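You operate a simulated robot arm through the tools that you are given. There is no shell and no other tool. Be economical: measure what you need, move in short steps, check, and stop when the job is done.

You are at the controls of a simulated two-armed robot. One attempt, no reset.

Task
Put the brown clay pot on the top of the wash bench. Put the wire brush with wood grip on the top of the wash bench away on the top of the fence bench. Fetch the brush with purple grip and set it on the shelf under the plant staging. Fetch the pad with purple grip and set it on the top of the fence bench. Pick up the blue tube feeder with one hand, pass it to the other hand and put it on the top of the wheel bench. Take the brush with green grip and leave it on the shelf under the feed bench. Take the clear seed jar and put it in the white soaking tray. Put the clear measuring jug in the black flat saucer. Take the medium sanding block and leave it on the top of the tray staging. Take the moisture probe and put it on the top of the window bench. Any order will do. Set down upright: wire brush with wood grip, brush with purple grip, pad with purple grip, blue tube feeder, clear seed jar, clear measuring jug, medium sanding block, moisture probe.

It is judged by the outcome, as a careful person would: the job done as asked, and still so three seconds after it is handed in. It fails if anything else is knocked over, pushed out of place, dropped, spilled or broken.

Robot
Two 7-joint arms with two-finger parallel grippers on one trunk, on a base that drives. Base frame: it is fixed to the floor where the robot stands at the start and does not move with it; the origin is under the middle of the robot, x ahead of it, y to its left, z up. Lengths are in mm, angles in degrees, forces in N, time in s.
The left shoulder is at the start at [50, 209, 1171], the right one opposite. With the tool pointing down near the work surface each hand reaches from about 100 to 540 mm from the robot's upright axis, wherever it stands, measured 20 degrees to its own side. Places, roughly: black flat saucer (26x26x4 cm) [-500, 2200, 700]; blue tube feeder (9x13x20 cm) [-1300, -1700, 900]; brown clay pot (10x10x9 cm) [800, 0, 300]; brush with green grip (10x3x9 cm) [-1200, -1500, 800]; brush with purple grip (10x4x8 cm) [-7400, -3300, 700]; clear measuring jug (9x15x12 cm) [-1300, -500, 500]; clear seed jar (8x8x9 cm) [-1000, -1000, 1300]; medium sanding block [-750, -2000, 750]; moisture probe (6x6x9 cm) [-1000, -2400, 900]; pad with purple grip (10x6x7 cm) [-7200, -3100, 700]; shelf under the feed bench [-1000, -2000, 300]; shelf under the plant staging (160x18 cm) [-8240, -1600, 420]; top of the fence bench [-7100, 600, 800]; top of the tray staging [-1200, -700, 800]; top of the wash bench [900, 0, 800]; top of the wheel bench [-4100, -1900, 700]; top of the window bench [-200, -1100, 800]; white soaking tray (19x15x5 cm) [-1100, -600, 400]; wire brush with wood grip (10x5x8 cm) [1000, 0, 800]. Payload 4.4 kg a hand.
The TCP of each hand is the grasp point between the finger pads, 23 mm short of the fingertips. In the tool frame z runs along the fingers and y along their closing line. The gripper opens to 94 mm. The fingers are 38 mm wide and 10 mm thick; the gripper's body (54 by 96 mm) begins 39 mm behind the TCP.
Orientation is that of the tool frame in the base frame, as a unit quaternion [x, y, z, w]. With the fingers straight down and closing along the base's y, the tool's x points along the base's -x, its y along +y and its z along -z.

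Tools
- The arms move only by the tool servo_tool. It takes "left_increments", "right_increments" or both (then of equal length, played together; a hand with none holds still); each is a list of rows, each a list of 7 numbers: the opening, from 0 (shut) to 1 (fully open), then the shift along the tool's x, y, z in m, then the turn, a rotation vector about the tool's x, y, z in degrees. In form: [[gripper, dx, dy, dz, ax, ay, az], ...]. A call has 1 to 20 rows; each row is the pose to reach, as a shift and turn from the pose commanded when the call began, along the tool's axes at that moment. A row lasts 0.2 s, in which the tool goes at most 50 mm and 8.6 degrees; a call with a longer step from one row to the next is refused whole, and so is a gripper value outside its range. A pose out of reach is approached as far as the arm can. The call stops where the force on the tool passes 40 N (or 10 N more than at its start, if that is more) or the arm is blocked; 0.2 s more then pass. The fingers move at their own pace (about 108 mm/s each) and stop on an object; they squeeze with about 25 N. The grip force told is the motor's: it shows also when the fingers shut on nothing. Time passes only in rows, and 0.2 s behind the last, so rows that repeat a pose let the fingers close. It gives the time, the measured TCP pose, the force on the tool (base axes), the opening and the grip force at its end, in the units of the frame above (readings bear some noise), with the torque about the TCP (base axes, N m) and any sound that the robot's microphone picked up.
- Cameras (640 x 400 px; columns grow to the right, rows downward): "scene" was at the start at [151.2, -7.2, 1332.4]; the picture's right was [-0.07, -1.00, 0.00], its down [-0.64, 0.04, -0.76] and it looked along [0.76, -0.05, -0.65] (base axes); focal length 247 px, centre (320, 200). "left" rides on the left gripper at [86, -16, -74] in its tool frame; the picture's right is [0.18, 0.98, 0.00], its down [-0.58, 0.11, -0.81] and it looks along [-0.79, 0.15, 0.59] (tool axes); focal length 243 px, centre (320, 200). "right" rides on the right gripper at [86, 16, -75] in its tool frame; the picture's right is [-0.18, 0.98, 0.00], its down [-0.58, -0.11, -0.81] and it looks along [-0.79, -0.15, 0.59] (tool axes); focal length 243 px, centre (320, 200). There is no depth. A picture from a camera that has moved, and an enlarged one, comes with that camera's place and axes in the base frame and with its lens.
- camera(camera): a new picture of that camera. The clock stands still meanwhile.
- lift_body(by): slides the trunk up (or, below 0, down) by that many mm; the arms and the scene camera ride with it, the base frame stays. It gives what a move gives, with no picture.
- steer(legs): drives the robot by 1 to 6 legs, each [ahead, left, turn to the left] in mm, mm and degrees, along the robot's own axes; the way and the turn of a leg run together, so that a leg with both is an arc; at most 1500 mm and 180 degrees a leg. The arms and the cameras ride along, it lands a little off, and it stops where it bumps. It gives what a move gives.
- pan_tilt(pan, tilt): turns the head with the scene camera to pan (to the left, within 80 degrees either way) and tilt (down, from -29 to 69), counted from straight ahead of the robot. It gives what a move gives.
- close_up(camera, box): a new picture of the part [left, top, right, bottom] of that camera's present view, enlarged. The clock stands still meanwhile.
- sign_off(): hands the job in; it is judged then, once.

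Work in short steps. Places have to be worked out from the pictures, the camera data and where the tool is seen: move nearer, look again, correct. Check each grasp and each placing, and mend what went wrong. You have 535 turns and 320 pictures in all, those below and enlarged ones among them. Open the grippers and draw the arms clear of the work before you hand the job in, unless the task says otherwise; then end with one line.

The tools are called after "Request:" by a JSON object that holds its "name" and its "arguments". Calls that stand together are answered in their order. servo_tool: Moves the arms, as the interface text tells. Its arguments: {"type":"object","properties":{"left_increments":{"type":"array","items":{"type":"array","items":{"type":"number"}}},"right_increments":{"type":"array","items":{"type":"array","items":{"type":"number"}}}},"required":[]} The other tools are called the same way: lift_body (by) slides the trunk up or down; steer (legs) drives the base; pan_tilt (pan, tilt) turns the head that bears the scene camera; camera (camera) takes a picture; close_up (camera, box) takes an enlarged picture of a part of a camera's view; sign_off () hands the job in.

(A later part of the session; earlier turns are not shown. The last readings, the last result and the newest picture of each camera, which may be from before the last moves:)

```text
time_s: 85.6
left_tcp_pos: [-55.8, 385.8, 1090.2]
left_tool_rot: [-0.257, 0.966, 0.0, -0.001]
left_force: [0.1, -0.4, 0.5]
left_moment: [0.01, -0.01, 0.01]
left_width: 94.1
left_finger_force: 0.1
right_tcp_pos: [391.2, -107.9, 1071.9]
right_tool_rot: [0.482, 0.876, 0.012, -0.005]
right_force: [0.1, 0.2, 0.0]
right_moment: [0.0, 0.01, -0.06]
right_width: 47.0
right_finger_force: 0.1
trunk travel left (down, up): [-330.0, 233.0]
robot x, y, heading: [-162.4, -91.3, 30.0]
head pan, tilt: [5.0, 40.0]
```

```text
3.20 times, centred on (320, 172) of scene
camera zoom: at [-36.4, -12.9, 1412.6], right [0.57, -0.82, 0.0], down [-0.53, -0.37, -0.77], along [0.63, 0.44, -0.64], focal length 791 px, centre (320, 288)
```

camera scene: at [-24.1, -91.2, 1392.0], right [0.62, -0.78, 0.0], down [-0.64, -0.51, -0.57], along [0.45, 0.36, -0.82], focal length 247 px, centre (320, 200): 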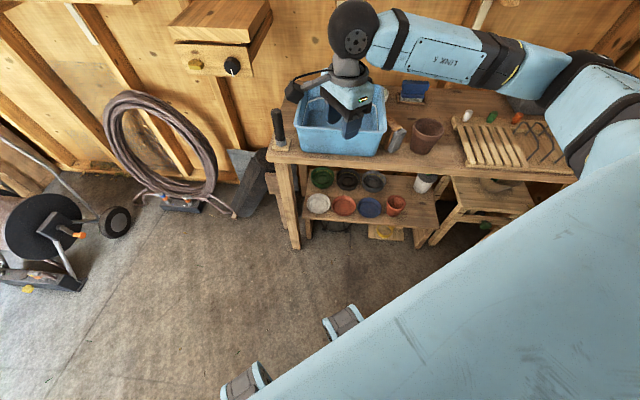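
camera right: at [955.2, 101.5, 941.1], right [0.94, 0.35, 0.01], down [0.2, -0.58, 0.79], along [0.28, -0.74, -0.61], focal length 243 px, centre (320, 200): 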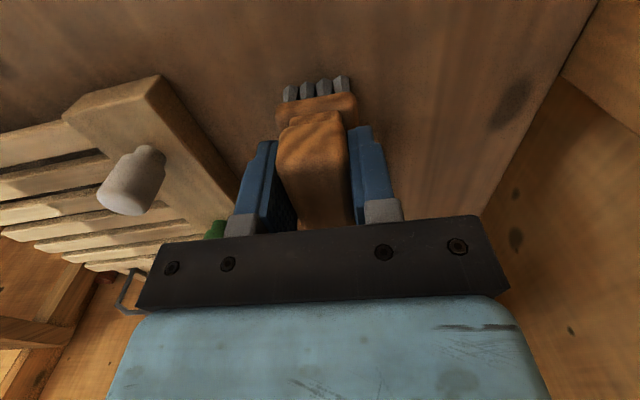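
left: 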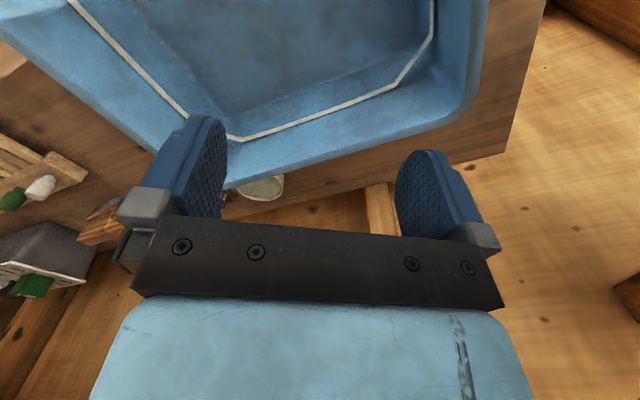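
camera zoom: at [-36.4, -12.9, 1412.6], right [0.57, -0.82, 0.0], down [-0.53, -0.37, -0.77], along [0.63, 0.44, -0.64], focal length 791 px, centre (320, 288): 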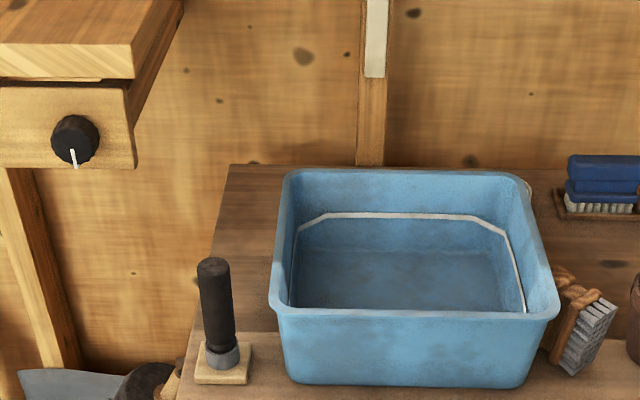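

The brush leans by the tub, grip side toward the tub. I rotate the right hand back (closing along the bench) so its camera can look at it closely.

Request:
{"name": "servo_tool", "arguments": {"right_increments": [[1, 0, 0, 0, 0, 0, -8.5], [1, 0, 0, 0, 0, 0, -17], [1, 0, 0, 0, 0, 0, -25.5], [1, 0, 0, 0, 0, 0, -34], [1, 0, 0, 0, 0, 0, -42.5], [1, 0, 0, 0, 0, 0, -51], [1, 0, 0, 0, 0, 0, -59.5], [1, 0, 0, 0, 0, 0, -68], [1, 0, 0, 0, 0, 0, -76.5], [1, 0, 0, 0, 0, 0, -85], [1, 0, 0, 0, 0, 0, -90]]}}

Request:
{"name": "steer", "arguments": {"legs": [[0, 180, 0], [110, 0, 0]]}}

Request:
{"name": "camera", "arguments": {"camera": "right"}}

```text
time_s: 88.0
left_tcp_pos: [-56.3, 385.1, 1090.1]
left_tool_rot: [-0.256, 0.967, -0.001, -0.001]
left_force: [-0.4, -0.2, -0.3]
left_moment: [-0.01, -0.03, 0.01]
left_width: 94.1
left_finger_force: 0.0
right_tcp_pos: [388.8, -108.5, 1073.4]
right_tool_rot: [-0.28, 0.96, 0.013, 0.005]
right_force: [0.4, -0.1, 0.2]
right_moment: [0.01, -0.02, -0.01]
right_width: 93.9
right_finger_force: 0.1
trunk travel left (down, up): [-330.0, 233.0]
robot x, y, heading: [-161.8, -95.5, 29.7]
head pan, tilt: [5.0, 40.0]
```

```text
time_s: 91.0
left_tcp_pos: [-50.2, 594.5, 1091.7]
left_tool_rot: [-0.256, 0.967, -0.002, -0.003]
left_force: [0.2, -0.2, -0.1]
left_moment: [0.0, 0.01, -0.02]
left_width: 94.0
left_finger_force: 0.0
right_tcp_pos: [394.7, 103.1, 1072.0]
right_tool_rot: [-0.278, 0.961, 0.013, 0.006]
right_force: [0.6, 1.0, 0.4]
right_moment: [-0.01, 0.0, 0.02]
right_width: 94.1
right_finger_force: 0.0
trunk travel left (down, up): [-330.0, 233.0]
robot x, y, heading: [-157.8, 114.8, 29.7]
head pan, tilt: [5.0, 40.0]
```

```text
262 pictures are left
camera right: at [313.9, 68.8, 1144.9], right [-0.37, 0.93, 0.02], down [0.55, 0.2, 0.81], along [0.75, 0.31, -0.58], focal length 243 px, centre (320, 200)
```

right: 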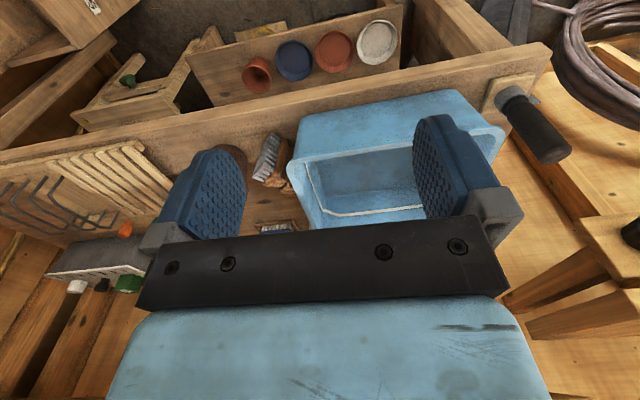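

Zooming on the brush from this overhead view.

Request:
{"name": "close_up", "arguments": {"camera": "right", "box": [230, 110, 310, 210]}}

Request:
{"name": "close_up", "arguments": {"camera": "scene", "box": [350, 130, 550, 255]}}

```text
4.00 times, centred on (270, 160) of right
camera zoom: at [313.9, 68.8, 1144.9], right [-0.37, 0.93, 0.02], down [0.55, 0.2, 0.81], along [0.75, 0.31, -0.58], focal length 970 px, centre (520, 360)
```

zoom: 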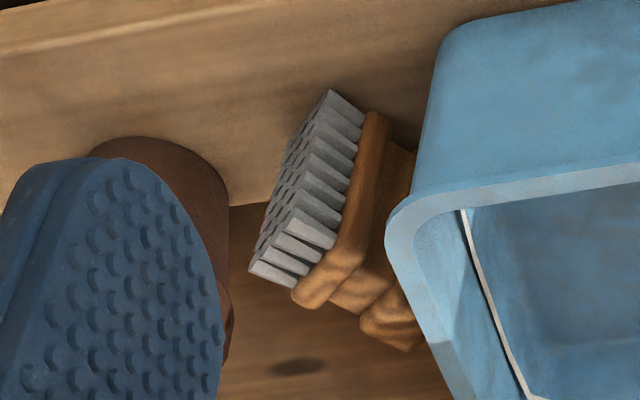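

```text
3.20 times, centred on (450, 192) of scene
camera zoom: at [-31.5, 197.4, 1412.6], right [0.57, -0.82, 0.0], down [-0.53, -0.37, -0.77], along [0.63, 0.44, -0.64], focal length 791 px, centre (-96, 224)
```

zoom: 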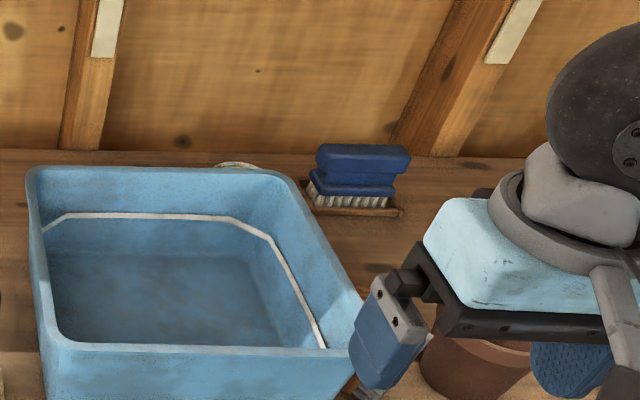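

The brush lies with bristles to the right, its axis roughly along world x. I move the hand 110 mm forward and 50 down for a closer look.

Request:
{"name": "servo_tool", "arguments": {"right_increments": [[1, -0.04, 0, 0.015, 0, 0, 0], [1, -0.08, 0, 0.03, 0, 0, 0], [1, -0.11, 0, 0.05, 0, 0, 0]]}}

Request:
{"name": "camera", "arguments": {"camera": "right"}}

```text
time_s: 91.8
left_tcp_pos: [-50.3, 594.4, 1090.9]
left_tool_rot: [-0.256, 0.967, -0.002, -0.003]
left_force: [-0.1, 0.7, 0.4]
left_moment: [0.01, -0.02, -0.01]
left_width: 94.2
left_finger_force: 0.1
right_tcp_pos: [486.7, 163.3, 1023.7]
right_tool_rot: [-0.278, 0.961, 0.012, 0.005]
right_force: [-0.3, -0.4, 0.6]
right_moment: [0.01, -0.02, 0.02]
right_width: 93.8
right_finger_force: 0.1
trunk travel left (down, up): [-330.0, 233.0]
robot x, y, heading: [-157.2, 118.3, 29.6]
head pan, tilt: [5.0, 40.0]
```

```text
259 pictures are left
camera right: at [405.9, 130.4, 1096.8], right [-0.37, 0.93, 0.02], down [0.55, 0.2, 0.81], along [0.75, 0.31, -0.58], focal length 243 px, centre (320, 200)
```

right: 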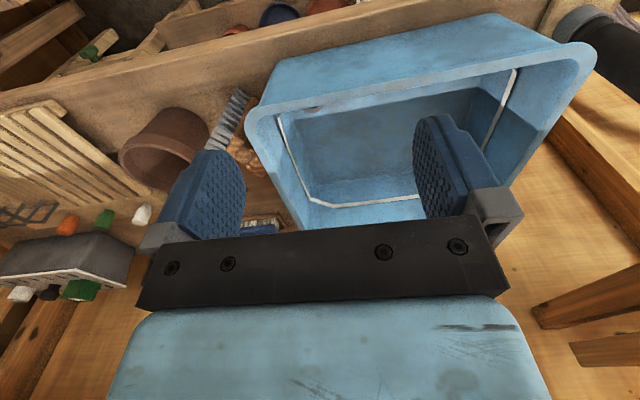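

I shift the hand right so the brush is centred between the fingers in view.

Request:
{"name": "servo_tool", "arguments": {"right_increments": [[1, 0, -0.04, 0, 0, 0, 0], [1, 0, -0.08, 0, 0, 0, 0], [1, 0, -0.113, 0, 0, 0, 0]]}}

Request:
{"name": "close_up", "arguments": {"camera": "right", "box": [200, 50, 440, 220]}}

```text
time_s: 92.6
left_tcp_pos: [-49.6, 593.6, 1090.9]
left_tool_rot: [-0.256, 0.967, -0.001, -0.001]
left_force: [0.2, 0.0, -0.3]
left_moment: [0.0, -0.01, -0.01]
left_width: 93.9
left_finger_force: 0.1
right_tcp_pos: [548.2, 67.3, 1022.6]
right_tool_rot: [-0.279, 0.96, 0.012, 0.005]
right_force: [0.4, 0.1, 0.6]
right_moment: [0.04, 0.0, 0.01]
right_width: 94.0
right_finger_force: 0.0
trunk travel left (down, up): [-330.0, 233.0]
robot x, y, heading: [-160.0, 115.7, 29.8]
head pan, tilt: [5.0, 40.0]
```

```text
2.35 times, centred on (320, 135) of right
camera zoom: at [467.1, 33.4, 1095.2], right [-0.37, 0.93, 0.02], down [0.55, 0.2, 0.81], along [0.75, 0.31, -0.58], focal length 571 px, centre (320, 353)
```

zoom: 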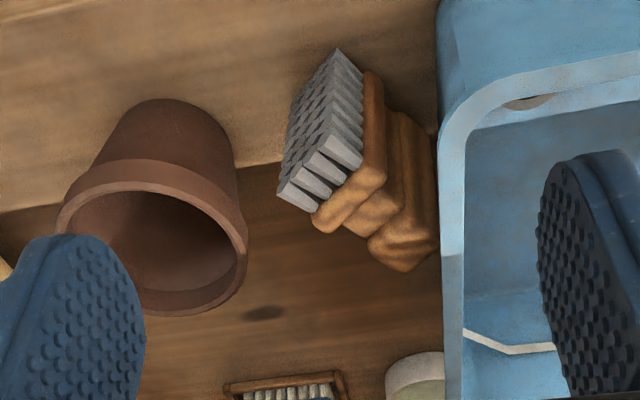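

The brush is actually standing on its end (about 100 mm tall), bristles facing toward me-right, right beside the tub rim. I reposition the base (right 150, ahead 110) with hands high to get a comfortable reach.

Request:
{"name": "steer", "arguments": {"legs": [[0, -150, 0], [110, 0, 0]]}}

Request:
{"name": "pan_tilt", "arguments": {"pan": 0, "tilt": 50}}

Request:
{"name": "close_up", "arguments": {"camera": "scene", "box": [240, 80, 480, 230]}}

```text
time_s: 95.4
left_tcp_pos: [120.2, 519.8, 1091.0]
left_tool_rot: [-0.257, 0.966, -0.002, -0.003]
left_force: [0.2, -0.2, 0.3]
left_moment: [0.02, 0.03, -0.02]
left_width: 93.9
left_finger_force: 0.1
right_tcp_pos: [720.3, -6.1, 1023.2]
right_tool_rot: [-0.28, 0.96, 0.012, 0.006]
right_force: [-0.7, -0.1, -0.4]
right_moment: [0.0, 0.02, -0.01]
right_width: 94.0
right_finger_force: 0.1
trunk travel left (down, up): [-330.0, 233.0]
robot x, y, heading: [12.3, 38.2, 29.8]
head pan, tilt: [5.0, 40.0]
```

```text
time_s: 96.1
left_tcp_pos: [118.0, 519.1, 1091.9]
left_tool_rot: [-0.258, 0.966, -0.002, -0.002]
left_force: [-0.4, -0.8, -1.0]
left_moment: [-0.02, -0.01, -0.01]
left_width: 94.1
left_finger_force: 0.0
right_tcp_pos: [720.5, -5.5, 1022.7]
right_tool_rot: [-0.281, 0.96, 0.012, 0.005]
right_force: [0.0, 0.3, 0.1]
right_moment: [0.0, 0.0, 0.01]
right_width: 94.0
right_finger_force: 0.0
trunk travel left (down, up): [-330.0, 233.0]
robot x, y, heading: [11.7, 40.1, 29.7]
head pan, tilt: [0.0, 50.0]
```

```text
2.67 times, centred on (360, 155) of scene
camera zoom: at [136.1, 111.2, 1398.6], right [0.5, -0.87, 0.0], down [-0.66, -0.38, -0.64], along [0.56, 0.32, -0.77], focal length 659 px, centre (213, 320)
```

zoom: 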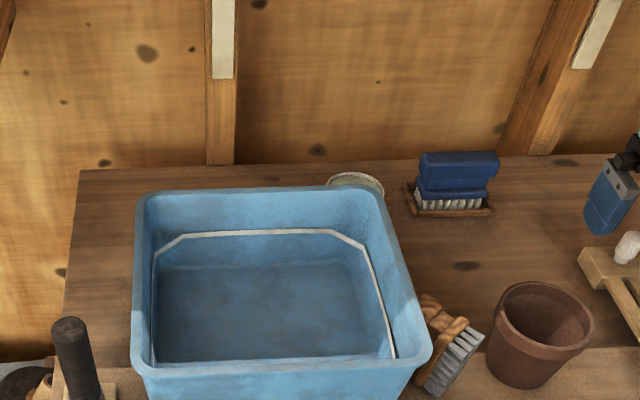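

Top of brush at ≈[615, 113, 885]. I bring the hand over it with the yaw turned −34° so the fingers close across the 50 mm board width.

Request:
{"name": "servo_tool", "arguments": {"right_increments": [[0.8, 0.007, 0.039, 0, 0, 0, -8.5], [0.8, 0.014, 0.078, 0, 0, 0, -17], [0.8, 0.021, 0.117, 0, 0, 0, -25.5], [0.8, 0.029, 0.152, 0, 0, 0, -34], [0.8, 0.029, 0.152, 0.03, 0, 0, -34]]}}

Request:
{"name": "camera", "arguments": {"camera": "right"}}

Request:
{"name": "close_up", "arguments": {"camera": "scene", "box": [300, 110, 460, 235]}}

```text
time_s: 97.3
left_tcp_pos: [119.6, 518.2, 1091.1]
left_tool_rot: [-0.258, 0.966, -0.001, -0.002]
left_force: [0.5, -0.1, 0.1]
left_moment: [-0.01, 0.02, -0.02]
left_width: 93.8
left_finger_force: 0.1
right_tcp_pos: [613.8, 107.5, 993.9]
right_tool_rot: [-0.548, 0.836, 0.012, 0.009]
right_force: [-0.8, 0.2, 0.1]
right_moment: [0.02, 0.01, -0.01]
right_width: 75.2
right_finger_force: 0.0
trunk travel left (down, up): [-330.0, 233.0]
robot x, y, heading: [10.5, 42.5, 30.0]
head pan, tilt: [0.0, 50.0]
```

```text
256 pictures are left
camera right: at [565.0, 32.5, 1066.7], right [-0.83, 0.56, 0.01], down [0.33, 0.47, 0.82], along [0.45, 0.68, -0.57], focal length 243 px, centre (320, 200)
```

right: 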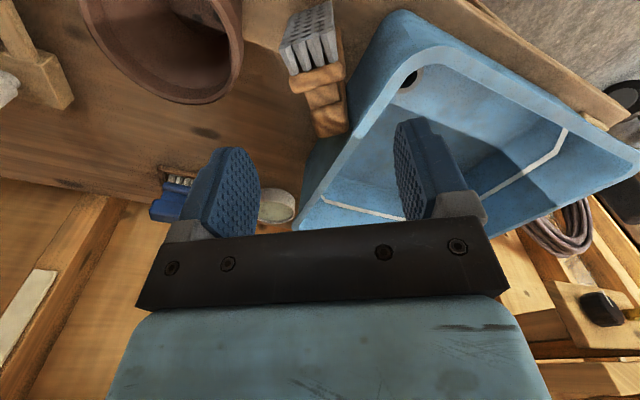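

```text
3.20 times, centred on (380, 172) of scene
camera zoom: at [137.2, 110.4, 1398.5], right [0.5, -0.87, 0.0], down [-0.66, -0.38, -0.64], along [0.56, 0.32, -0.77], focal length 791 px, centre (128, 288)
```

zoom: 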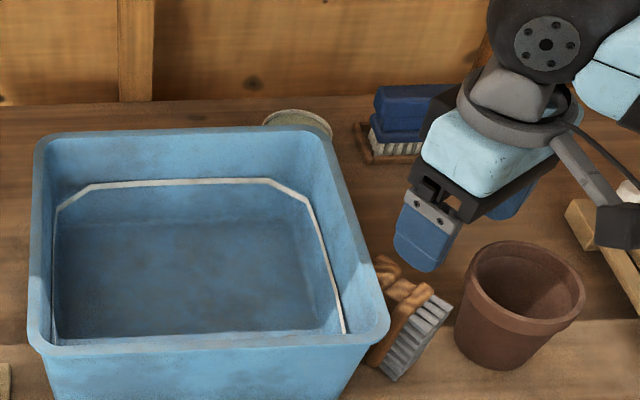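

Alignment with the board is within 3°. I tilt the hand 10° away from the tub rim and descend to just above the brush top.

Request:
{"name": "servo_tool", "arguments": {"right_increments": [[0.75, -0.002, -0.001, 0.03, -5, 0, 0], [0.75, -0.004, -0.0015, 0.068, -10, 0, 0]]}}

Request:
{"name": "camera", "arguments": {"camera": "right"}}

Request:
{"name": "close_up", "arguments": {"camera": "scene", "box": [300, 110, 460, 235]}}

```text
time_s: 97.9
left_tcp_pos: [119.1, 517.8, 1091.7]
left_tool_rot: [-0.256, 0.967, -0.001, -0.001]
left_force: [0.1, -0.8, 0.6]
left_moment: [0.02, -0.04, -0.01]
left_width: 94.0
left_finger_force: 0.1
right_tcp_pos: [617.1, 111.8, 931.3]
right_tool_rot: [-0.546, 0.833, 0.083, -0.037]
right_force: [0.6, -3.7, 6.0]
right_moment: [0.15, 0.14, 0.09]
right_width: 70.2
right_finger_force: 0.1
trunk travel left (down, up): [-330.0, 233.0]
robot x, y, heading: [12.5, 40.9, 29.9]
head pan, tilt: [0.0, 50.0]
```

```text
254 pictures are left
camera right: at [580.8, 31.8, 1003.5], right [-0.81, 0.55, 0.18], down [0.45, 0.41, 0.79], along [0.36, 0.73, -0.58], focal length 243 px, centre (320, 200)
```

right: 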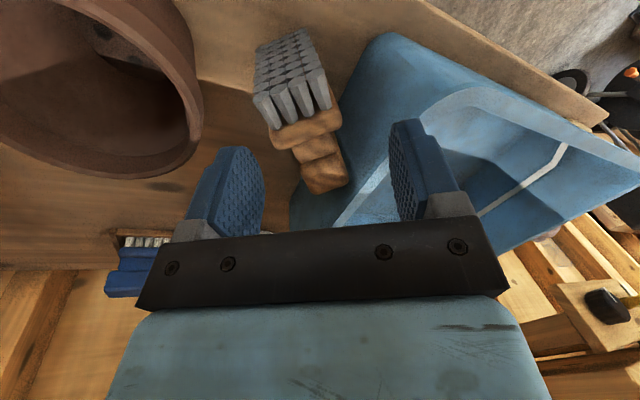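

```text
3.20 times, centred on (380, 172) of scene
camera zoom: at [135.3, 110.1, 1398.9], right [0.5, -0.87, 0.0], down [-0.66, -0.38, -0.64], along [0.56, 0.32, -0.77], focal length 791 px, centre (128, 288)
```

zoom: 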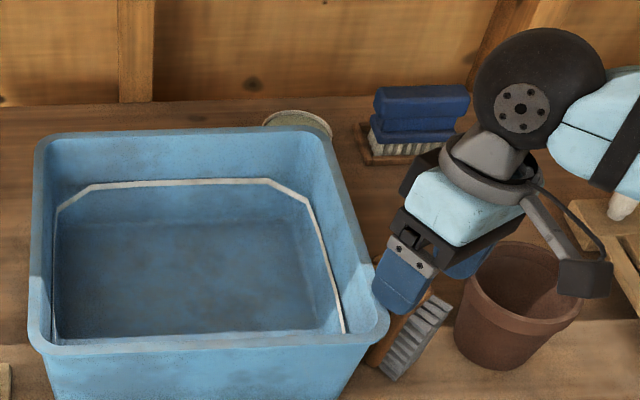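

Slight contact (7 N) — the left finger is grazing the rim. I narrow the opening and shift 9 mm away from the tub, rising 5 mm first.

Request:
{"name": "servo_tool", "arguments": {"right_increments": [[0.66, 0, -0.002, -0.006, 0, 0, 0], [0.62, 0, -0.009, -0.004, 0, 0, 0], [0.62, 0, -0.009, 0, 0, 0, 0]]}}

Request:
{"name": "camera", "arguments": {"camera": "right"}}

```text
time_s: 98.7
left_tcp_pos: [119.5, 519.6, 1090.4]
left_tool_rot: [-0.258, 0.966, -0.001, -0.002]
left_force: [0.0, -0.4, 0.0]
left_moment: [-0.01, 0.02, -0.02]
left_width: 94.2
left_finger_force: 0.0
right_tcp_pos: [625.5, 109.1, 926.1]
right_tool_rot: [-0.547, 0.832, 0.084, -0.039]
right_force: [-0.8, 0.7, -0.8]
right_moment: [0.0, -0.01, 0.01]
right_width: 58.3
right_finger_force: 0.1
trunk travel left (down, up): [-330.0, 233.0]
robot x, y, heading: [10.7, 41.5, 30.2]
head pan, tilt: [0.0, 50.0]
```

```text
252 pictures are left
camera right: at [588.7, 29.3, 999.1], right [-0.81, 0.55, 0.18], down [0.46, 0.41, 0.79], along [0.36, 0.73, -0.59], focal length 243 px, centre (320, 200)
```

right: 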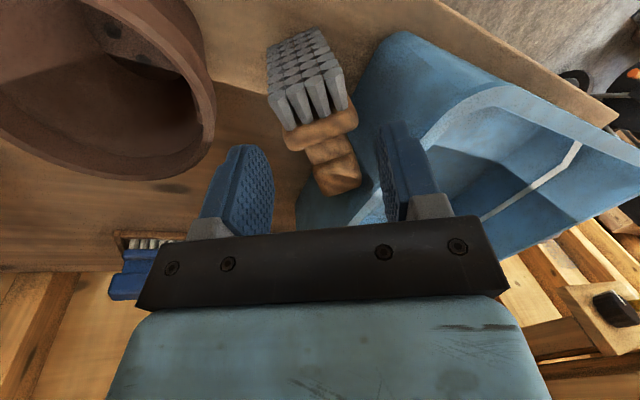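

Centred and clear. I descend 34 mm along the tool axis.

Request:
{"name": "servo_tool", "arguments": {"right_increments": [[0.62, -0.001, 0.001, 0.015, 0, 0, 0], [0.62, -0.002, 0.001, 0.034, 0, 0, 0]]}}

Request:
{"name": "camera", "arguments": {"camera": "right"}}

```text
time_s: 99.3
left_tcp_pos: [120.2, 519.7, 1090.6]
left_tool_rot: [-0.257, 0.966, -0.002, -0.002]
left_force: [0.6, -0.3, -0.3]
left_moment: [0.0, 0.02, 0.0]
left_width: 93.8
left_finger_force: 0.0
right_tcp_pos: [625.8, 113.0, 905.6]
right_tool_rot: [-0.546, 0.833, 0.085, -0.036]
right_force: [0.6, 0.3, 0.1]
right_moment: [0.0, 0.0, 0.01]
right_width: 58.5
right_finger_force: 0.0
trunk travel left (down, up): [-330.0, 233.0]
robot x, y, heading: [13.8, 38.7, 30.1]
head pan, tilt: [0.0, 50.0]
stopped in row 2 (right hand): the force on the tool passed its limit at 51 N (the readings are from after the stop); the commanded pose is now the measured one
```

```text
251 pictures are left
camera right: at [586.6, 32.7, 977.8], right [-0.81, 0.55, 0.18], down [0.45, 0.41, 0.79], along [0.36, 0.73, -0.58], focal length 243 px, centre (320, 200)
```

right: 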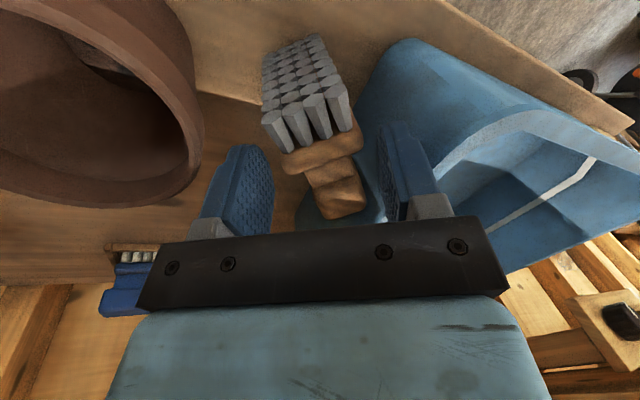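

The right finger most likely caught the pot's rim (gap too tight). I'll make room: raise, straighten, shut the fingers, and slide the pot to the right with the fingers inside it.

Request:
{"name": "servo_tool", "arguments": {"right_increments": [[0.62, 0, 0, -0.03, 0, 0, 0], [0.62, 0, 0, -0.07, 5, 0, 0], [0, 0, 0, -0.1, 10, 0, 0], [0, 0, 0, -0.1, 10, 0, 0]]}}

Request:
{"name": "servo_tool", "arguments": {"right_increments": [[0, 0.02, -0.023, 0, 0, 0, 0], [0, 0.042, -0.046, 0, 0, 0, 0], [0, 0.062, -0.0675, 0, 0, 0, 0]]}}

Request:
{"name": "camera", "arguments": {"camera": "right"}}

Request:
{"name": "close_up", "arguments": {"camera": "scene", "box": [300, 110, 460, 235]}}

```text
time_s: 100.3
left_tcp_pos: [121.4, 519.3, 1091.4]
left_tool_rot: [-0.258, 0.966, -0.002, -0.002]
left_force: [-0.2, 0.4, -0.1]
left_moment: [-0.01, 0.0, -0.01]
left_width: 94.0
left_finger_force: 0.1
right_tcp_pos: [636.9, 104.0, 1002.4]
right_tool_rot: [-0.547, 0.837, 0.012, 0.013]
right_force: [0.8, -0.1, -0.5]
right_moment: [0.0, 0.01, 0.01]
right_width: 0.1
right_finger_force: 24.5
trunk travel left (down, up): [-330.0, 233.0]
robot x, y, heading: [14.2, 37.7, 30.2]
head pan, tilt: [0.0, 50.0]
```

```text
time_s: 101.1
left_tcp_pos: [119.4, 517.9, 1092.1]
left_tool_rot: [-0.257, 0.966, -0.002, -0.002]
left_force: [-0.4, 0.1, 0.0]
left_moment: [0.02, -0.02, 0.01]
left_width: 94.1
left_finger_force: 0.0
right_tcp_pos: [677.6, 17.8, 1000.7]
right_tool_rot: [-0.547, 0.837, 0.011, 0.012]
right_force: [-0.9, 0.7, 0.2]
right_moment: [0.02, 0.0, 0.0]
right_width: 0.0
right_finger_force: 24.6
trunk travel left (down, up): [-330.0, 233.0]
robot x, y, heading: [13.0, 39.3, 29.9]
head pan, tilt: [0.0, 50.0]
```

```text
250 pictures are left
camera right: at [626.7, -58.3, 1071.9], right [-0.83, 0.56, 0.01], down [0.33, 0.46, 0.83], along [0.46, 0.69, -0.56], focal length 243 px, centre (320, 200)
```

right: 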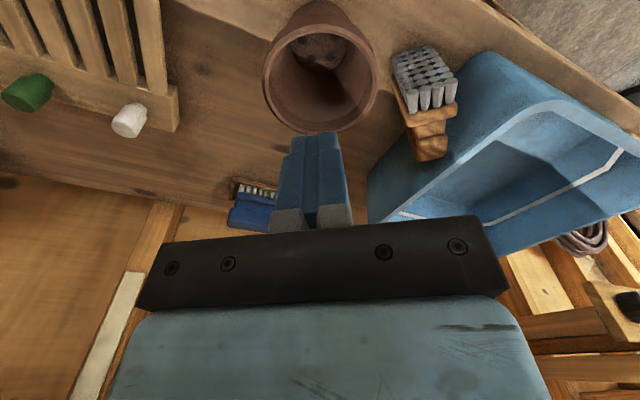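

```text
3.20 times, centred on (380, 172) of scene
camera zoom: at [136.4, 110.0, 1398.6], right [0.5, -0.87, 0.0], down [-0.66, -0.38, -0.64], along [0.56, 0.32, -0.77], focal length 791 px, centre (128, 288)
```

zoom: 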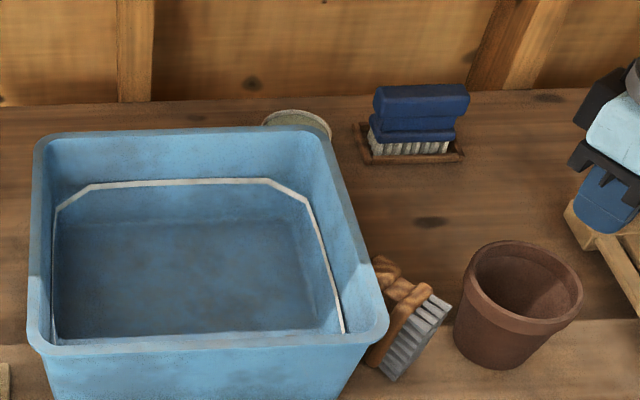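

Clear view: pot centre ≈[671, 28]. I lower the shut fingers into the pot (tips about 30 mm above its base).

Request:
{"name": "servo_tool", "arguments": {"right_increments": [[0, -0.006, 0.011, 0.03, 0, 0, 0], [0, -0.006, 0.011, 0.07, 0, 0, 0], [0, -0.006, 0.011, 0.11, 0, 0, 0], [0, -0.006, 0.011, 0.14, 0, 0, 0]]}}

Request:
{"name": "close_up", "arguments": {"camera": "scene", "box": [300, 110, 460, 235]}}

```text
time_s: 102.1
left_tcp_pos: [120.2, 517.8, 1090.2]
left_tool_rot: [-0.257, 0.966, -0.002, -0.003]
left_force: [0.1, 0.3, -0.6]
left_moment: [0.02, 0.0, 0.01]
left_width: 94.2
left_finger_force: 0.1
right_tcp_pos: [669.3, 34.1, 859.1]
right_tool_rot: [-0.547, 0.837, 0.012, 0.014]
right_force: [-0.2, -1.4, 0.1]
right_moment: [-0.04, 0.01, -0.01]
right_width: 0.1
right_finger_force: 25.1
trunk travel left (down, up): [-330.0, 233.0]
robot x, y, heading: [12.8, 38.8, 30.1]
head pan, tilt: [0.0, 50.0]
```

```text
3.20 times, centred on (380, 172) of scene
camera zoom: at [136.9, 110.9, 1398.5], right [0.5, -0.87, 0.0], down [-0.66, -0.38, -0.64], along [0.56, 0.32, -0.77], focal length 791 px, centre (128, 288)
```

zoom: 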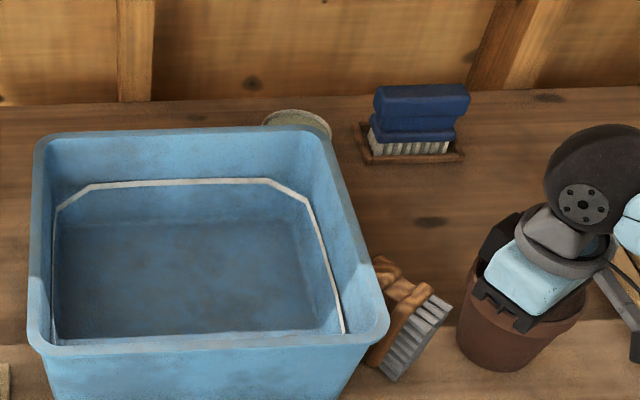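

Fingers are inside the pot. I slide it right/back about 90 mm.

Request:
{"name": "servo_tool", "arguments": {"right_increments": [[0, 0.003, -0.02, 0, 0, 0, 0], [0, 0.005, -0.04, 0, 0, 0, 0], [0, 0.008, -0.06, 0, 0, 0, 0], [0, 0.01, -0.08, 0, 0, 0, 0], [0, 0.012, -0.1, 0, 0, 0, 0], [0, 0.013, -0.115, 0, 0, 0, 0]]}}

Request:
{"name": "close_up", "arguments": {"camera": "scene", "box": [300, 110, 460, 235]}}

```text
time_s: 103.5
left_tcp_pos: [119.9, 519.9, 1092.1]
left_tool_rot: [-0.256, 0.967, -0.002, -0.001]
left_force: [0.0, -0.1, -0.3]
left_moment: [-0.06, -0.02, 0.0]
left_width: 93.9
left_finger_force: 0.0
right_tcp_pos: [704.7, 12.9, 861.1]
right_tool_rot: [-0.547, 0.837, 0.012, 0.014]
right_force: [0.7, 0.3, 0.6]
right_moment: [-0.01, 0.01, -0.01]
right_width: 0.0
right_finger_force: 24.6
right hand out of reach, approached as far as the arm can: row 3, 4, 5, 6
trunk travel left (down, up): [-330.0, 233.0]
robot x, y, heading: [10.6, 39.7, 29.8]
head pan, tilt: [0.0, 50.0]
```

```text
3.20 times, centred on (380, 172) of scene
camera zoom: at [136.4, 111.2, 1398.5], right [0.5, -0.87, 0.0], down [-0.66, -0.38, -0.64], along [0.56, 0.32, -0.77], focal length 791 px, centre (128, 288)
```

zoom: 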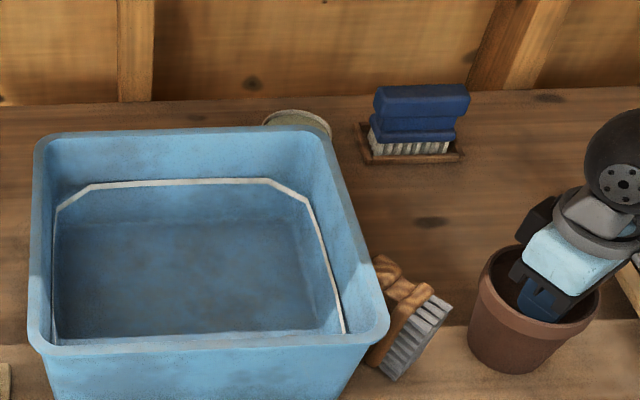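

The arm is at its reach limit; I use the base instead, driving right 90 mm with the fingers in the pot.

Request:
{"name": "steer", "arguments": {"legs": [[0, -85, 0]]}}

Request:
{"name": "close_up", "arguments": {"camera": "scene", "box": [260, 110, 440, 250]}}

```text
time_s: 104.9
left_tcp_pos: [162.8, 446.6, 1092.0]
left_tool_rot: [-0.257, 0.967, -0.001, -0.002]
left_force: [0.5, 0.1, 0.4]
left_moment: [0.02, 0.03, -0.02]
left_width: 93.9
left_finger_force: 0.1
right_tcp_pos: [744.5, -62.7, 859.5]
right_tool_rot: [-0.547, 0.837, 0.012, 0.013]
right_force: [-0.7, 1.1, 1.4]
right_moment: [-0.02, -0.03, -0.01]
right_width: 0.1
right_finger_force: 24.3
trunk travel left (down, up): [-330.0, 233.0]
robot x, y, heading: [56.0, -30.8, 30.1]
head pan, tilt: [0.0, 50.0]
```

```text
2.86 times, centred on (350, 180) of scene
camera zoom: at [178.8, 37.1, 1398.5], right [0.5, -0.87, 0.0], down [-0.66, -0.38, -0.64], along [0.56, 0.32, -0.77], focal length 706 px, centre (234, 257)
```

zoom: 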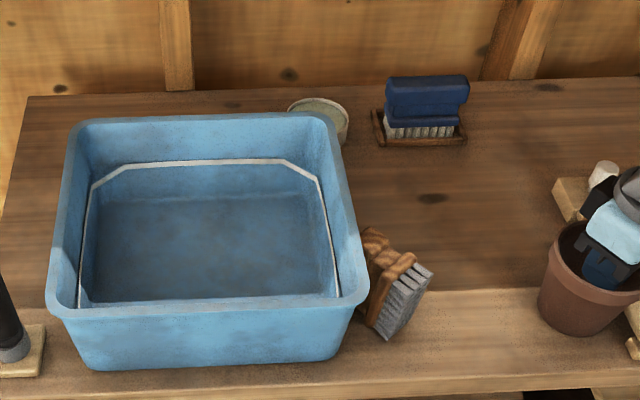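

The pot is now well clear. I withdraw upward and look at the brush again from the wrist.

Request:
{"name": "servo_tool", "arguments": {"right_increments": [[0, 0, 0, -0.04, 0, 0, 0], [0, 0, 0, -0.08, 0, 0, 0], [0, 0, 0, -0.12, 0, 0, 0], [0.8, 0, 0.04, -0.13, 0, 0, 0], [0.8, 0, 0.08, -0.13, 0, 0, 0], [0.8, 0.0, 0.12, -0.13, 0, 0, 0]]}}

Request:
{"name": "camera", "arguments": {"camera": "right"}}

```text
time_s: 106.3
left_tcp_pos: [161.4, 445.2, 1091.0]
left_tool_rot: [-0.257, 0.966, -0.002, -0.002]
left_force: [0.0, 0.4, 0.8]
left_moment: [0.0, 0.04, 0.0]
left_width: 94.1
left_finger_force: 0.1
right_tcp_pos: [634.1, -16.3, 992.6]
right_tool_rot: [-0.547, 0.837, 0.012, 0.013]
right_force: [0.1, -0.8, -0.2]
right_moment: [0.0, 0.0, 0.01]
right_width: 75.1
right_finger_force: 0.0
trunk travel left (down, up): [-330.0, 233.0]
robot x, y, heading: [54.4, -35.1, 30.2]
head pan, tilt: [0.0, 50.0]
```

```text
245 pictures are left
camera right: at [585.2, -90.7, 1063.1], right [-0.83, 0.56, 0.01], down [0.33, 0.46, 0.83], along [0.46, 0.69, -0.56], focal length 243 px, centre (320, 200)
```

right: 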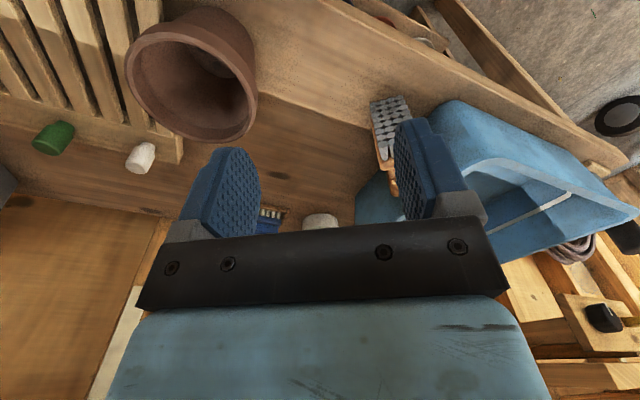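

I go to a staging point above the brush with a 12° lean away from the tub.

Request:
{"name": "servo_tool", "arguments": {"right_increments": [[0.8, -0.035, 0.015, 0, -4, 0, 0], [0.8, -0.075, 0.03, 0, -8, 0, 0], [0.8, -0.11, 0.046, 0.01, -12, 0, 0], [0.8, -0.11, 0.046, 0.05, -12, 0, 0]]}}

Request:
{"name": "camera", "arguments": {"camera": "right"}}

```text
time_s: 107.3
left_tcp_pos: [162.6, 444.1, 1092.2]
left_tool_rot: [-0.257, 0.966, -0.001, -0.002]
left_force: [0.1, -0.3, 0.4]
left_moment: [0.03, 0.02, 0.01]
left_width: 94.0
left_finger_force: 0.1
right_tcp_pos: [639.8, 103.1, 944.2]
right_tool_rot: [-0.544, 0.832, 0.1, -0.045]
right_force: [-0.1, 0.1, -0.3]
right_moment: [-0.03, 0.04, 0.03]
right_width: 75.1
right_finger_force: 0.1
trunk travel left (down, up): [-330.0, 233.0]
robot x, y, heading: [58.0, -33.8, 29.8]
head pan, tilt: [0.0, 50.0]
```

```text
244 pictures are left
camera right: at [603.9, 22.0, 1016.7], right [-0.81, 0.55, 0.22], down [0.48, 0.39, 0.78], along [0.34, 0.74, -0.58], focal length 243 px, centre (320, 200)
```

right: 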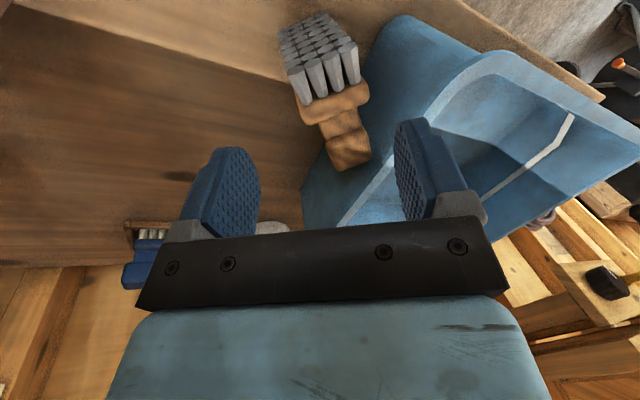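

Board centre is where expected. I descend 54 mm, biased 8 mm toward the bristles to clear the rim.

Request:
{"name": "servo_tool", "arguments": {"right_increments": [[0.8, 0.008, 0.001, 0.01, 0, 0, 0], [0.8, 0.008, 0.002, 0.025, 0, 0, 0], [0.8, 0.008, 0.002, 0.04, 0, 0, 0], [0.8, 0.008, 0.002, 0.054, 0, 0, 0]]}}

Request:
{"name": "camera", "arguments": {"camera": "right"}}

```text
time_s: 108.3
left_tcp_pos: [162.2, 445.5, 1091.3]
left_tool_rot: [-0.257, 0.966, -0.002, -0.002]
left_force: [-0.1, 0.5, 0.4]
left_moment: [0.01, 0.01, 0.02]
left_width: 94.1
left_finger_force: 0.1
right_tcp_pos: [622.0, 103.3, 891.3]
right_tool_rot: [-0.545, 0.832, 0.098, -0.044]
right_force: [0.5, -0.2, 0.0]
right_moment: [-0.04, -0.01, -0.03]
right_width: 75.2
right_finger_force: 0.1
trunk travel left (down, up): [-330.0, 233.0]
robot x, y, heading: [54.9, -33.7, 29.9]
head pan, tilt: [0.0, 50.0]
```

```text
243 pictures are left
camera right: at [587.8, 22.4, 964.2], right [-0.81, 0.55, 0.22], down [0.48, 0.4, 0.78], along [0.34, 0.74, -0.58], focal length 243 px, centre (320, 200)
```

right: 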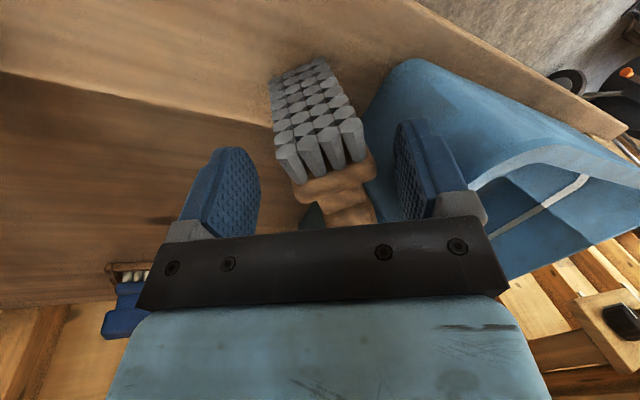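

No contact; the brush is between the pads. I go 12 mm lower and close gently.

Request:
{"name": "servo_tool", "arguments": {"right_increments": [[0.8, 0.001, -0.001, 0.012, 0, 0, 0], [0.5, 0.001, -0.001, 0.012, 0, 0, 0], [0, 0.001, -0.001, 0.012, 0, 0, 0], [0, 0.001, -0.001, 0.012, 0, 0, 0]]}}

Request:
{"name": "camera", "arguments": {"camera": "right"}}

```text
time_s: 109.3
left_tcp_pos: [162.4, 444.9, 1091.3]
left_tool_rot: [-0.257, 0.967, -0.001, -0.001]
left_force: [-0.1, 0.6, 0.4]
left_moment: [0.0, 0.0, -0.02]
left_width: 93.9
left_finger_force: 0.1
right_tcp_pos: [620.2, 103.1, 879.4]
right_tool_rot: [-0.544, 0.832, 0.099, -0.044]
right_force: [6.2, -1.9, 4.2]
right_moment: [-0.28, -0.45, -0.22]
right_width: 43.7
right_finger_force: 24.9
trunk travel left (down, up): [-330.0, 233.0]
robot x, y, heading: [54.4, -28.8, 29.9]
head pan, tilt: [0.0, 50.0]
```

```text
242 pictures are left
camera right: at [586.0, 21.8, 952.8], right [-0.81, 0.55, 0.21], down [0.48, 0.4, 0.78], along [0.35, 0.74, -0.58], focal length 243 px, centre (320, 200)
```

right: 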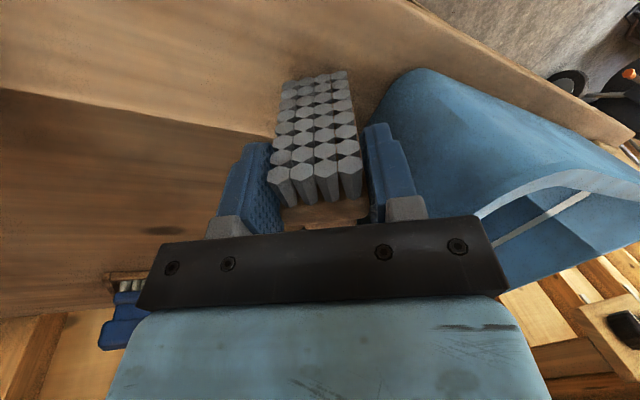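

Gripped firmly on the board (44 mm), brush hanging along the tool axis with bristles to the camera side. I lift it clear of the tub.

Request:
{"name": "servo_tool", "arguments": {"right_increments": [[0, 0, 0, -0.03, 0, 0, 0], [0, 0, 0, -0.07, 0, 0, 0], [0, 0, 0, -0.11, 0, 0, 0], [0, 0, 0, -0.15, 6, 0, 0], [0, 0, 0, -0.18, 12, 0, 0]]}}

Request:
{"name": "camera", "arguments": {"camera": "scene"}}

```text
time_s: 110.5
left_tcp_pos: [163.0, 445.3, 1090.8]
left_tool_rot: [-0.258, 0.966, -0.001, -0.002]
left_force: [-0.1, 0.9, 0.8]
left_moment: [0.01, 0.02, 0.02]
left_width: 94.0
left_finger_force: 0.0
right_tcp_pos: [651.5, 81.3, 1055.0]
right_tool_rot: [-0.547, 0.837, 0.01, 0.013]
right_force: [1.0, -0.2, -0.6]
right_moment: [0.01, 0.05, -0.03]
right_width: 43.8
right_finger_force: 24.9
trunk travel left (down, up): [-330.0, 233.0]
robot x, y, heading: [55.8, -29.9, 30.0]
head pan, tilt: [0.0, 50.0]
```

```text
241 pictures are left
camera scene: at [178.5, 37.6, 1398.5], right [0.5, -0.87, 0.0], down [-0.66, -0.38, -0.64], along [0.56, 0.32, -0.77], focal length 247 px, centre (320, 200)
```

scene: 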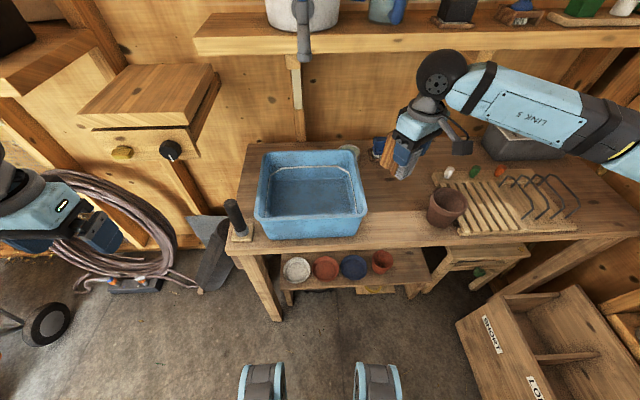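

The brush is held and the bench is tidy (pot clear of the rack). I drive back 300 mm, then retract the hand before any turn.

Request:
{"name": "steer", "arguments": {"legs": [[-300, 0, 0]]}}

Request:
{"name": "servo_tool", "arguments": {"right_increments": [[0, 0.005, -0.04, 0, 0, 0, 8.5], [0, 0.035, -0.065, 0, 0, 0, 17], [0, 0.07, -0.095, 0, 0, 0, 25.5], [0, 0.1, -0.12, 0, 0, 0, 34], [0, 0.13, -0.15, 0, 0, 0, 34], [0, 0.16, -0.18, 0, 0, 0, 34]]}}

Request:
{"name": "camera", "arguments": {"camera": "right"}}

```text
time_s: 112.5
left_tcp_pos: [-91.9, 299.4, 1090.6]
left_tool_rot: [-0.255, 0.967, -0.001, -0.001]
left_force: [-0.7, 0.0, 0.0]
left_moment: [-0.01, 0.0, -0.01]
left_width: 94.0
left_finger_force: 0.0
right_tcp_pos: [394.2, -69.5, 1055.3]
right_tool_rot: [-0.545, 0.838, 0.012, 0.014]
right_force: [0.5, -0.1, -0.7]
right_moment: [-0.06, 0.01, 0.03]
right_width: 43.7
right_finger_force: 24.9
trunk travel left (down, up): [-330.0, 233.0]
robot x, y, heading: [-202.7, -178.9, 29.6]
head pan, tilt: [0.0, 50.0]
```

```text
time_s: 113.9
left_tcp_pos: [-91.6, 297.3, 1092.5]
left_tool_rot: [-0.255, 0.967, -0.001, -0.001]
left_force: [-0.3, 0.4, -0.1]
left_moment: [0.05, 0.0, 0.01]
left_width: 94.1
left_finger_force: 0.1
right_tcp_pos: [495.9, -293.1, 1046.6]
right_tool_rot: [-0.276, 0.961, 0.016, 0.01]
right_force: [0.6, -0.6, -1.1]
right_moment: [0.02, 0.0, -0.03]
right_width: 43.8
right_finger_force: 24.4
trunk travel left (down, up): [-330.0, 233.0]
robot x, y, heading: [-203.1, -177.8, 29.9]
head pan, tilt: [0.0, 50.0]
```

```text
240 pictures are left
camera right: at [413.8, -327.1, 1117.9], right [-0.36, 0.93, 0.03], down [0.54, 0.19, 0.82], along [0.76, 0.31, -0.57], focal length 243 px, centre (320, 200)
```

right: 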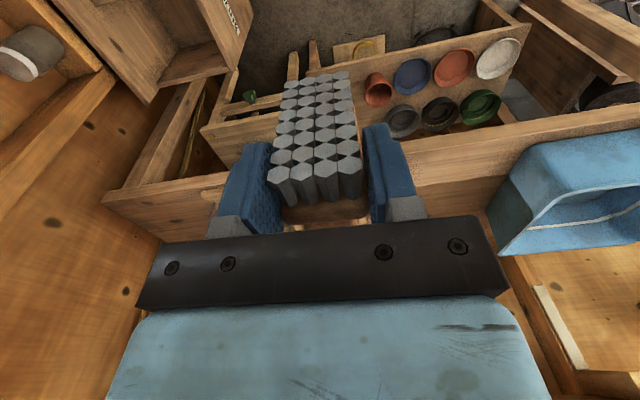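

Held well. I retract the hand 190 mm toward the body.

Request:
{"name": "servo_tool", "arguments": {"right_increments": [[0, 0.045, 0, 0, 0, 0, 0], [0, 0.09, 0, 0, 0, 0, 0], [0, 0.135, 0, 0, 0, 0, 0], [0, 0.18, 0, 0, 0, 0, 0]]}}

Request:
{"name": "steer", "arguments": {"legs": [[0, 0, 90]]}}

Request:
{"name": "pan_tilt", "arguments": {"pan": 40, "tilt": 25}}

Request:
{"name": "camera", "arguments": {"camera": "scene"}}

```text
time_s: 114.9
left_tcp_pos: [-92.3, 297.8, 1091.5]
left_tool_rot: [-0.254, 0.967, -0.002, -0.002]
left_force: [-1.0, 0.0, 0.4]
left_moment: [0.02, -0.05, 0.0]
left_width: 94.1
left_finger_force: 0.0
right_tcp_pos: [340.6, -385.9, 1044.1]
right_tool_rot: [-0.275, 0.961, 0.014, 0.01]
right_force: [-0.2, 0.0, -1.5]
right_moment: [0.0, 0.05, -0.06]
right_width: 43.7
right_finger_force: 25.0
trunk travel left (down, up): [-330.0, 233.0]
robot x, y, heading: [-202.5, -181.9, 29.7]
head pan, tilt: [0.0, 50.0]
```

```text
time_s: 119.2
left_tcp_pos: [-681.5, -75.1, 1091.8]
left_tool_rot: [0.867, -0.498, 0.003, 0.0]
left_force: [0.6, -0.1, -0.3]
left_moment: [-0.02, 0.0, -0.01]
left_width: 94.1
left_finger_force: 0.0
right_tcp_pos: [-3.3, 366.8, 1042.6]
right_tool_rot: [0.877, -0.479, -0.017, 0.004]
right_force: [0.5, -0.1, -1.6]
right_moment: [-0.01, 0.01, -0.01]
right_width: 44.0
right_finger_force: 25.5
trunk travel left (down, up): [-330.0, 233.0]
robot x, y, heading: [-203.5, -180.9, 120.4]
head pan, tilt: [0.0, 50.0]
```

```text
time_s: 120.2
left_tcp_pos: [-681.6, -75.6, 1090.7]
left_tool_rot: [0.867, -0.499, 0.002, 0.001]
left_force: [0.2, -0.1, -0.2]
left_moment: [0.0, 0.03, 0.02]
left_width: 93.9
left_finger_force: 0.0
right_tcp_pos: [-3.4, 365.7, 1043.5]
right_tool_rot: [0.878, -0.479, -0.016, 0.004]
right_force: [0.5, 0.2, -2.0]
right_moment: [-0.04, 0.0, 0.02]
right_width: 43.8
right_finger_force: 24.4
trunk travel left (down, up): [-330.0, 233.0]
robot x, y, heading: [-205.1, -179.6, 120.2]
head pan, tilt: [40.0, 25.0]
```

```text
239 pictures are left
camera scene: at [-323.7, -91.7, 1435.9], right [0.34, 0.94, 0.0], down [0.4, -0.14, -0.91], along [-0.85, 0.31, -0.42], focal length 247 px, centre (320, 200)
```

scene: 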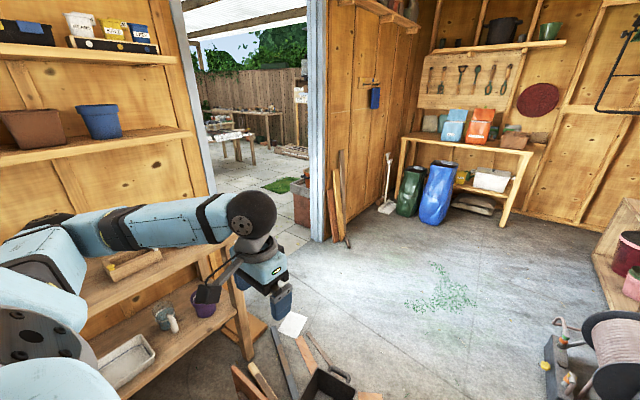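

I can see the door: in the shed's frame it lies at n≈−1674, l≈813–1713 (centre ≈[-2082, 246]), passable along heading ≈210°. I raise the trunk for clearance, then go along the aisle in stages, avoiding the planks and the reel cart.

Request:
{"name": "lift_body", "arguments": {"by": 150}}

Request:
{"name": "steer", "arguments": {"legs": [[0, -120, 0], [850, 0, 0]]}}

Request:
{"name": "pan_tilt", "arguments": {"pan": 45, "tilt": 40}}

Request:
{"name": "camera", "arguments": {"camera": "scene"}}

Request:
{"name": "pan_tilt", "arguments": {"pan": -25, "tilt": 45}}

Request:
{"name": "camera", "arguments": {"camera": "scene"}}

```text
time_s: 122.0
left_tcp_pos: [-681.4, -75.0, 1240.0]
left_tool_rot: [0.867, -0.499, 0.002, 0.001]
left_force: [0.1, 0.5, 0.5]
left_moment: [-0.03, -0.03, 0.05]
left_width: 94.0
left_finger_force: 0.0
right_tcp_pos: [-2.9, 366.8, 1193.3]
right_tool_rot: [0.878, -0.479, -0.017, 0.004]
right_force: [-0.2, 0.1, -1.6]
right_moment: [-0.03, -0.02, 0.0]
right_width: 43.6
right_finger_force: 25.2
trunk travel left (down, up): [-480.0, 83.0]
robot x, y, heading: [-202.2, -176.6, 120.3]
head pan, tilt: [40.0, 25.0]
```

```text
time_s: 127.8
left_tcp_pos: [-1008.4, 726.8, 1241.3]
left_tool_rot: [0.866, -0.5, 0.003, 0.001]
left_force: [-0.7, 0.2, -0.5]
left_moment: [0.0, -0.01, -0.02]
left_width: 94.0
left_finger_force: 0.0
right_tcp_pos: [-328.9, 1165.3, 1193.3]
right_tool_rot: [0.877, -0.48, -0.017, 0.005]
right_force: [0.6, -0.6, -0.5]
right_moment: [-0.03, 0.02, 0.03]
right_width: 43.9
right_finger_force: 25.1
trunk travel left (down, up): [-480.0, 83.0]
robot x, y, heading: [-527.3, 620.7, 120.3]
head pan, tilt: [40.0, 25.0]
```

```text
time_s: 128.6
left_tcp_pos: [-1008.9, 728.1, 1240.7]
left_tool_rot: [0.866, -0.5, 0.003, 0.001]
left_force: [0.4, -1.0, -0.3]
left_moment: [0.03, -0.02, 0.0]
left_width: 94.0
left_finger_force: 0.2
right_tcp_pos: [-328.8, 1166.8, 1193.1]
right_tool_rot: [0.877, -0.481, -0.016, 0.004]
right_force: [-0.3, 0.8, -0.7]
right_moment: [-0.06, -0.01, -0.04]
right_width: 43.4
right_finger_force: 24.8
trunk travel left (down, up): [-480.0, 83.0]
robot x, y, heading: [-533.0, 620.0, 120.1]
head pan, tilt: [45.0, 40.0]
```

```text
238 pictures are left
camera scene: at [-646.3, 700.2, 1562.7], right [0.26, 0.97, 0.0], down [0.62, -0.17, -0.77], along [-0.74, 0.2, -0.64], focal length 247 px, centre (320, 200)
```

scene: 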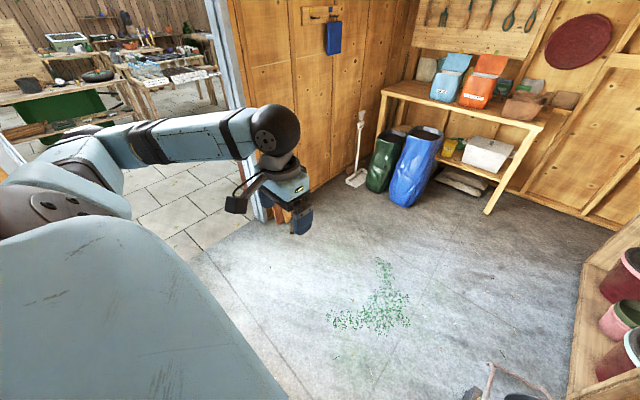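

```text
time_s: 130.0
left_tcp_pos: [-1007.9, 727.4, 1241.1]
left_tool_rot: [0.866, -0.5, 0.002, 0.001]
left_force: [0.2, -0.4, -0.1]
left_moment: [-0.02, 0.02, 0.0]
left_width: 94.0
left_finger_force: 0.0
right_tcp_pos: [-329.7, 1167.2, 1193.6]
right_tool_rot: [0.877, -0.481, -0.016, 0.003]
right_force: [0.6, 0.1, -2.2]
right_moment: [-0.03, 0.0, -0.03]
right_width: 43.6
right_finger_force: 24.9
trunk travel left (down, up): [-480.0, 83.0]
robot x, y, heading: [-528.8, 620.5, 120.1]
head pan, tilt: [-25.0, 45.0]
```

```text
237 pictures are left
camera scene: at [-571.4, 759.2, 1555.4], right [1.0, 0.09, 0.0], down [0.06, -0.7, -0.71], along [-0.06, 0.7, -0.71], focal length 247 px, centre (320, 200)
```

scene: 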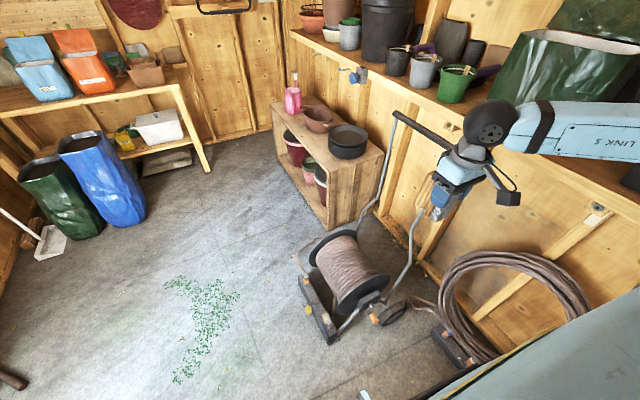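

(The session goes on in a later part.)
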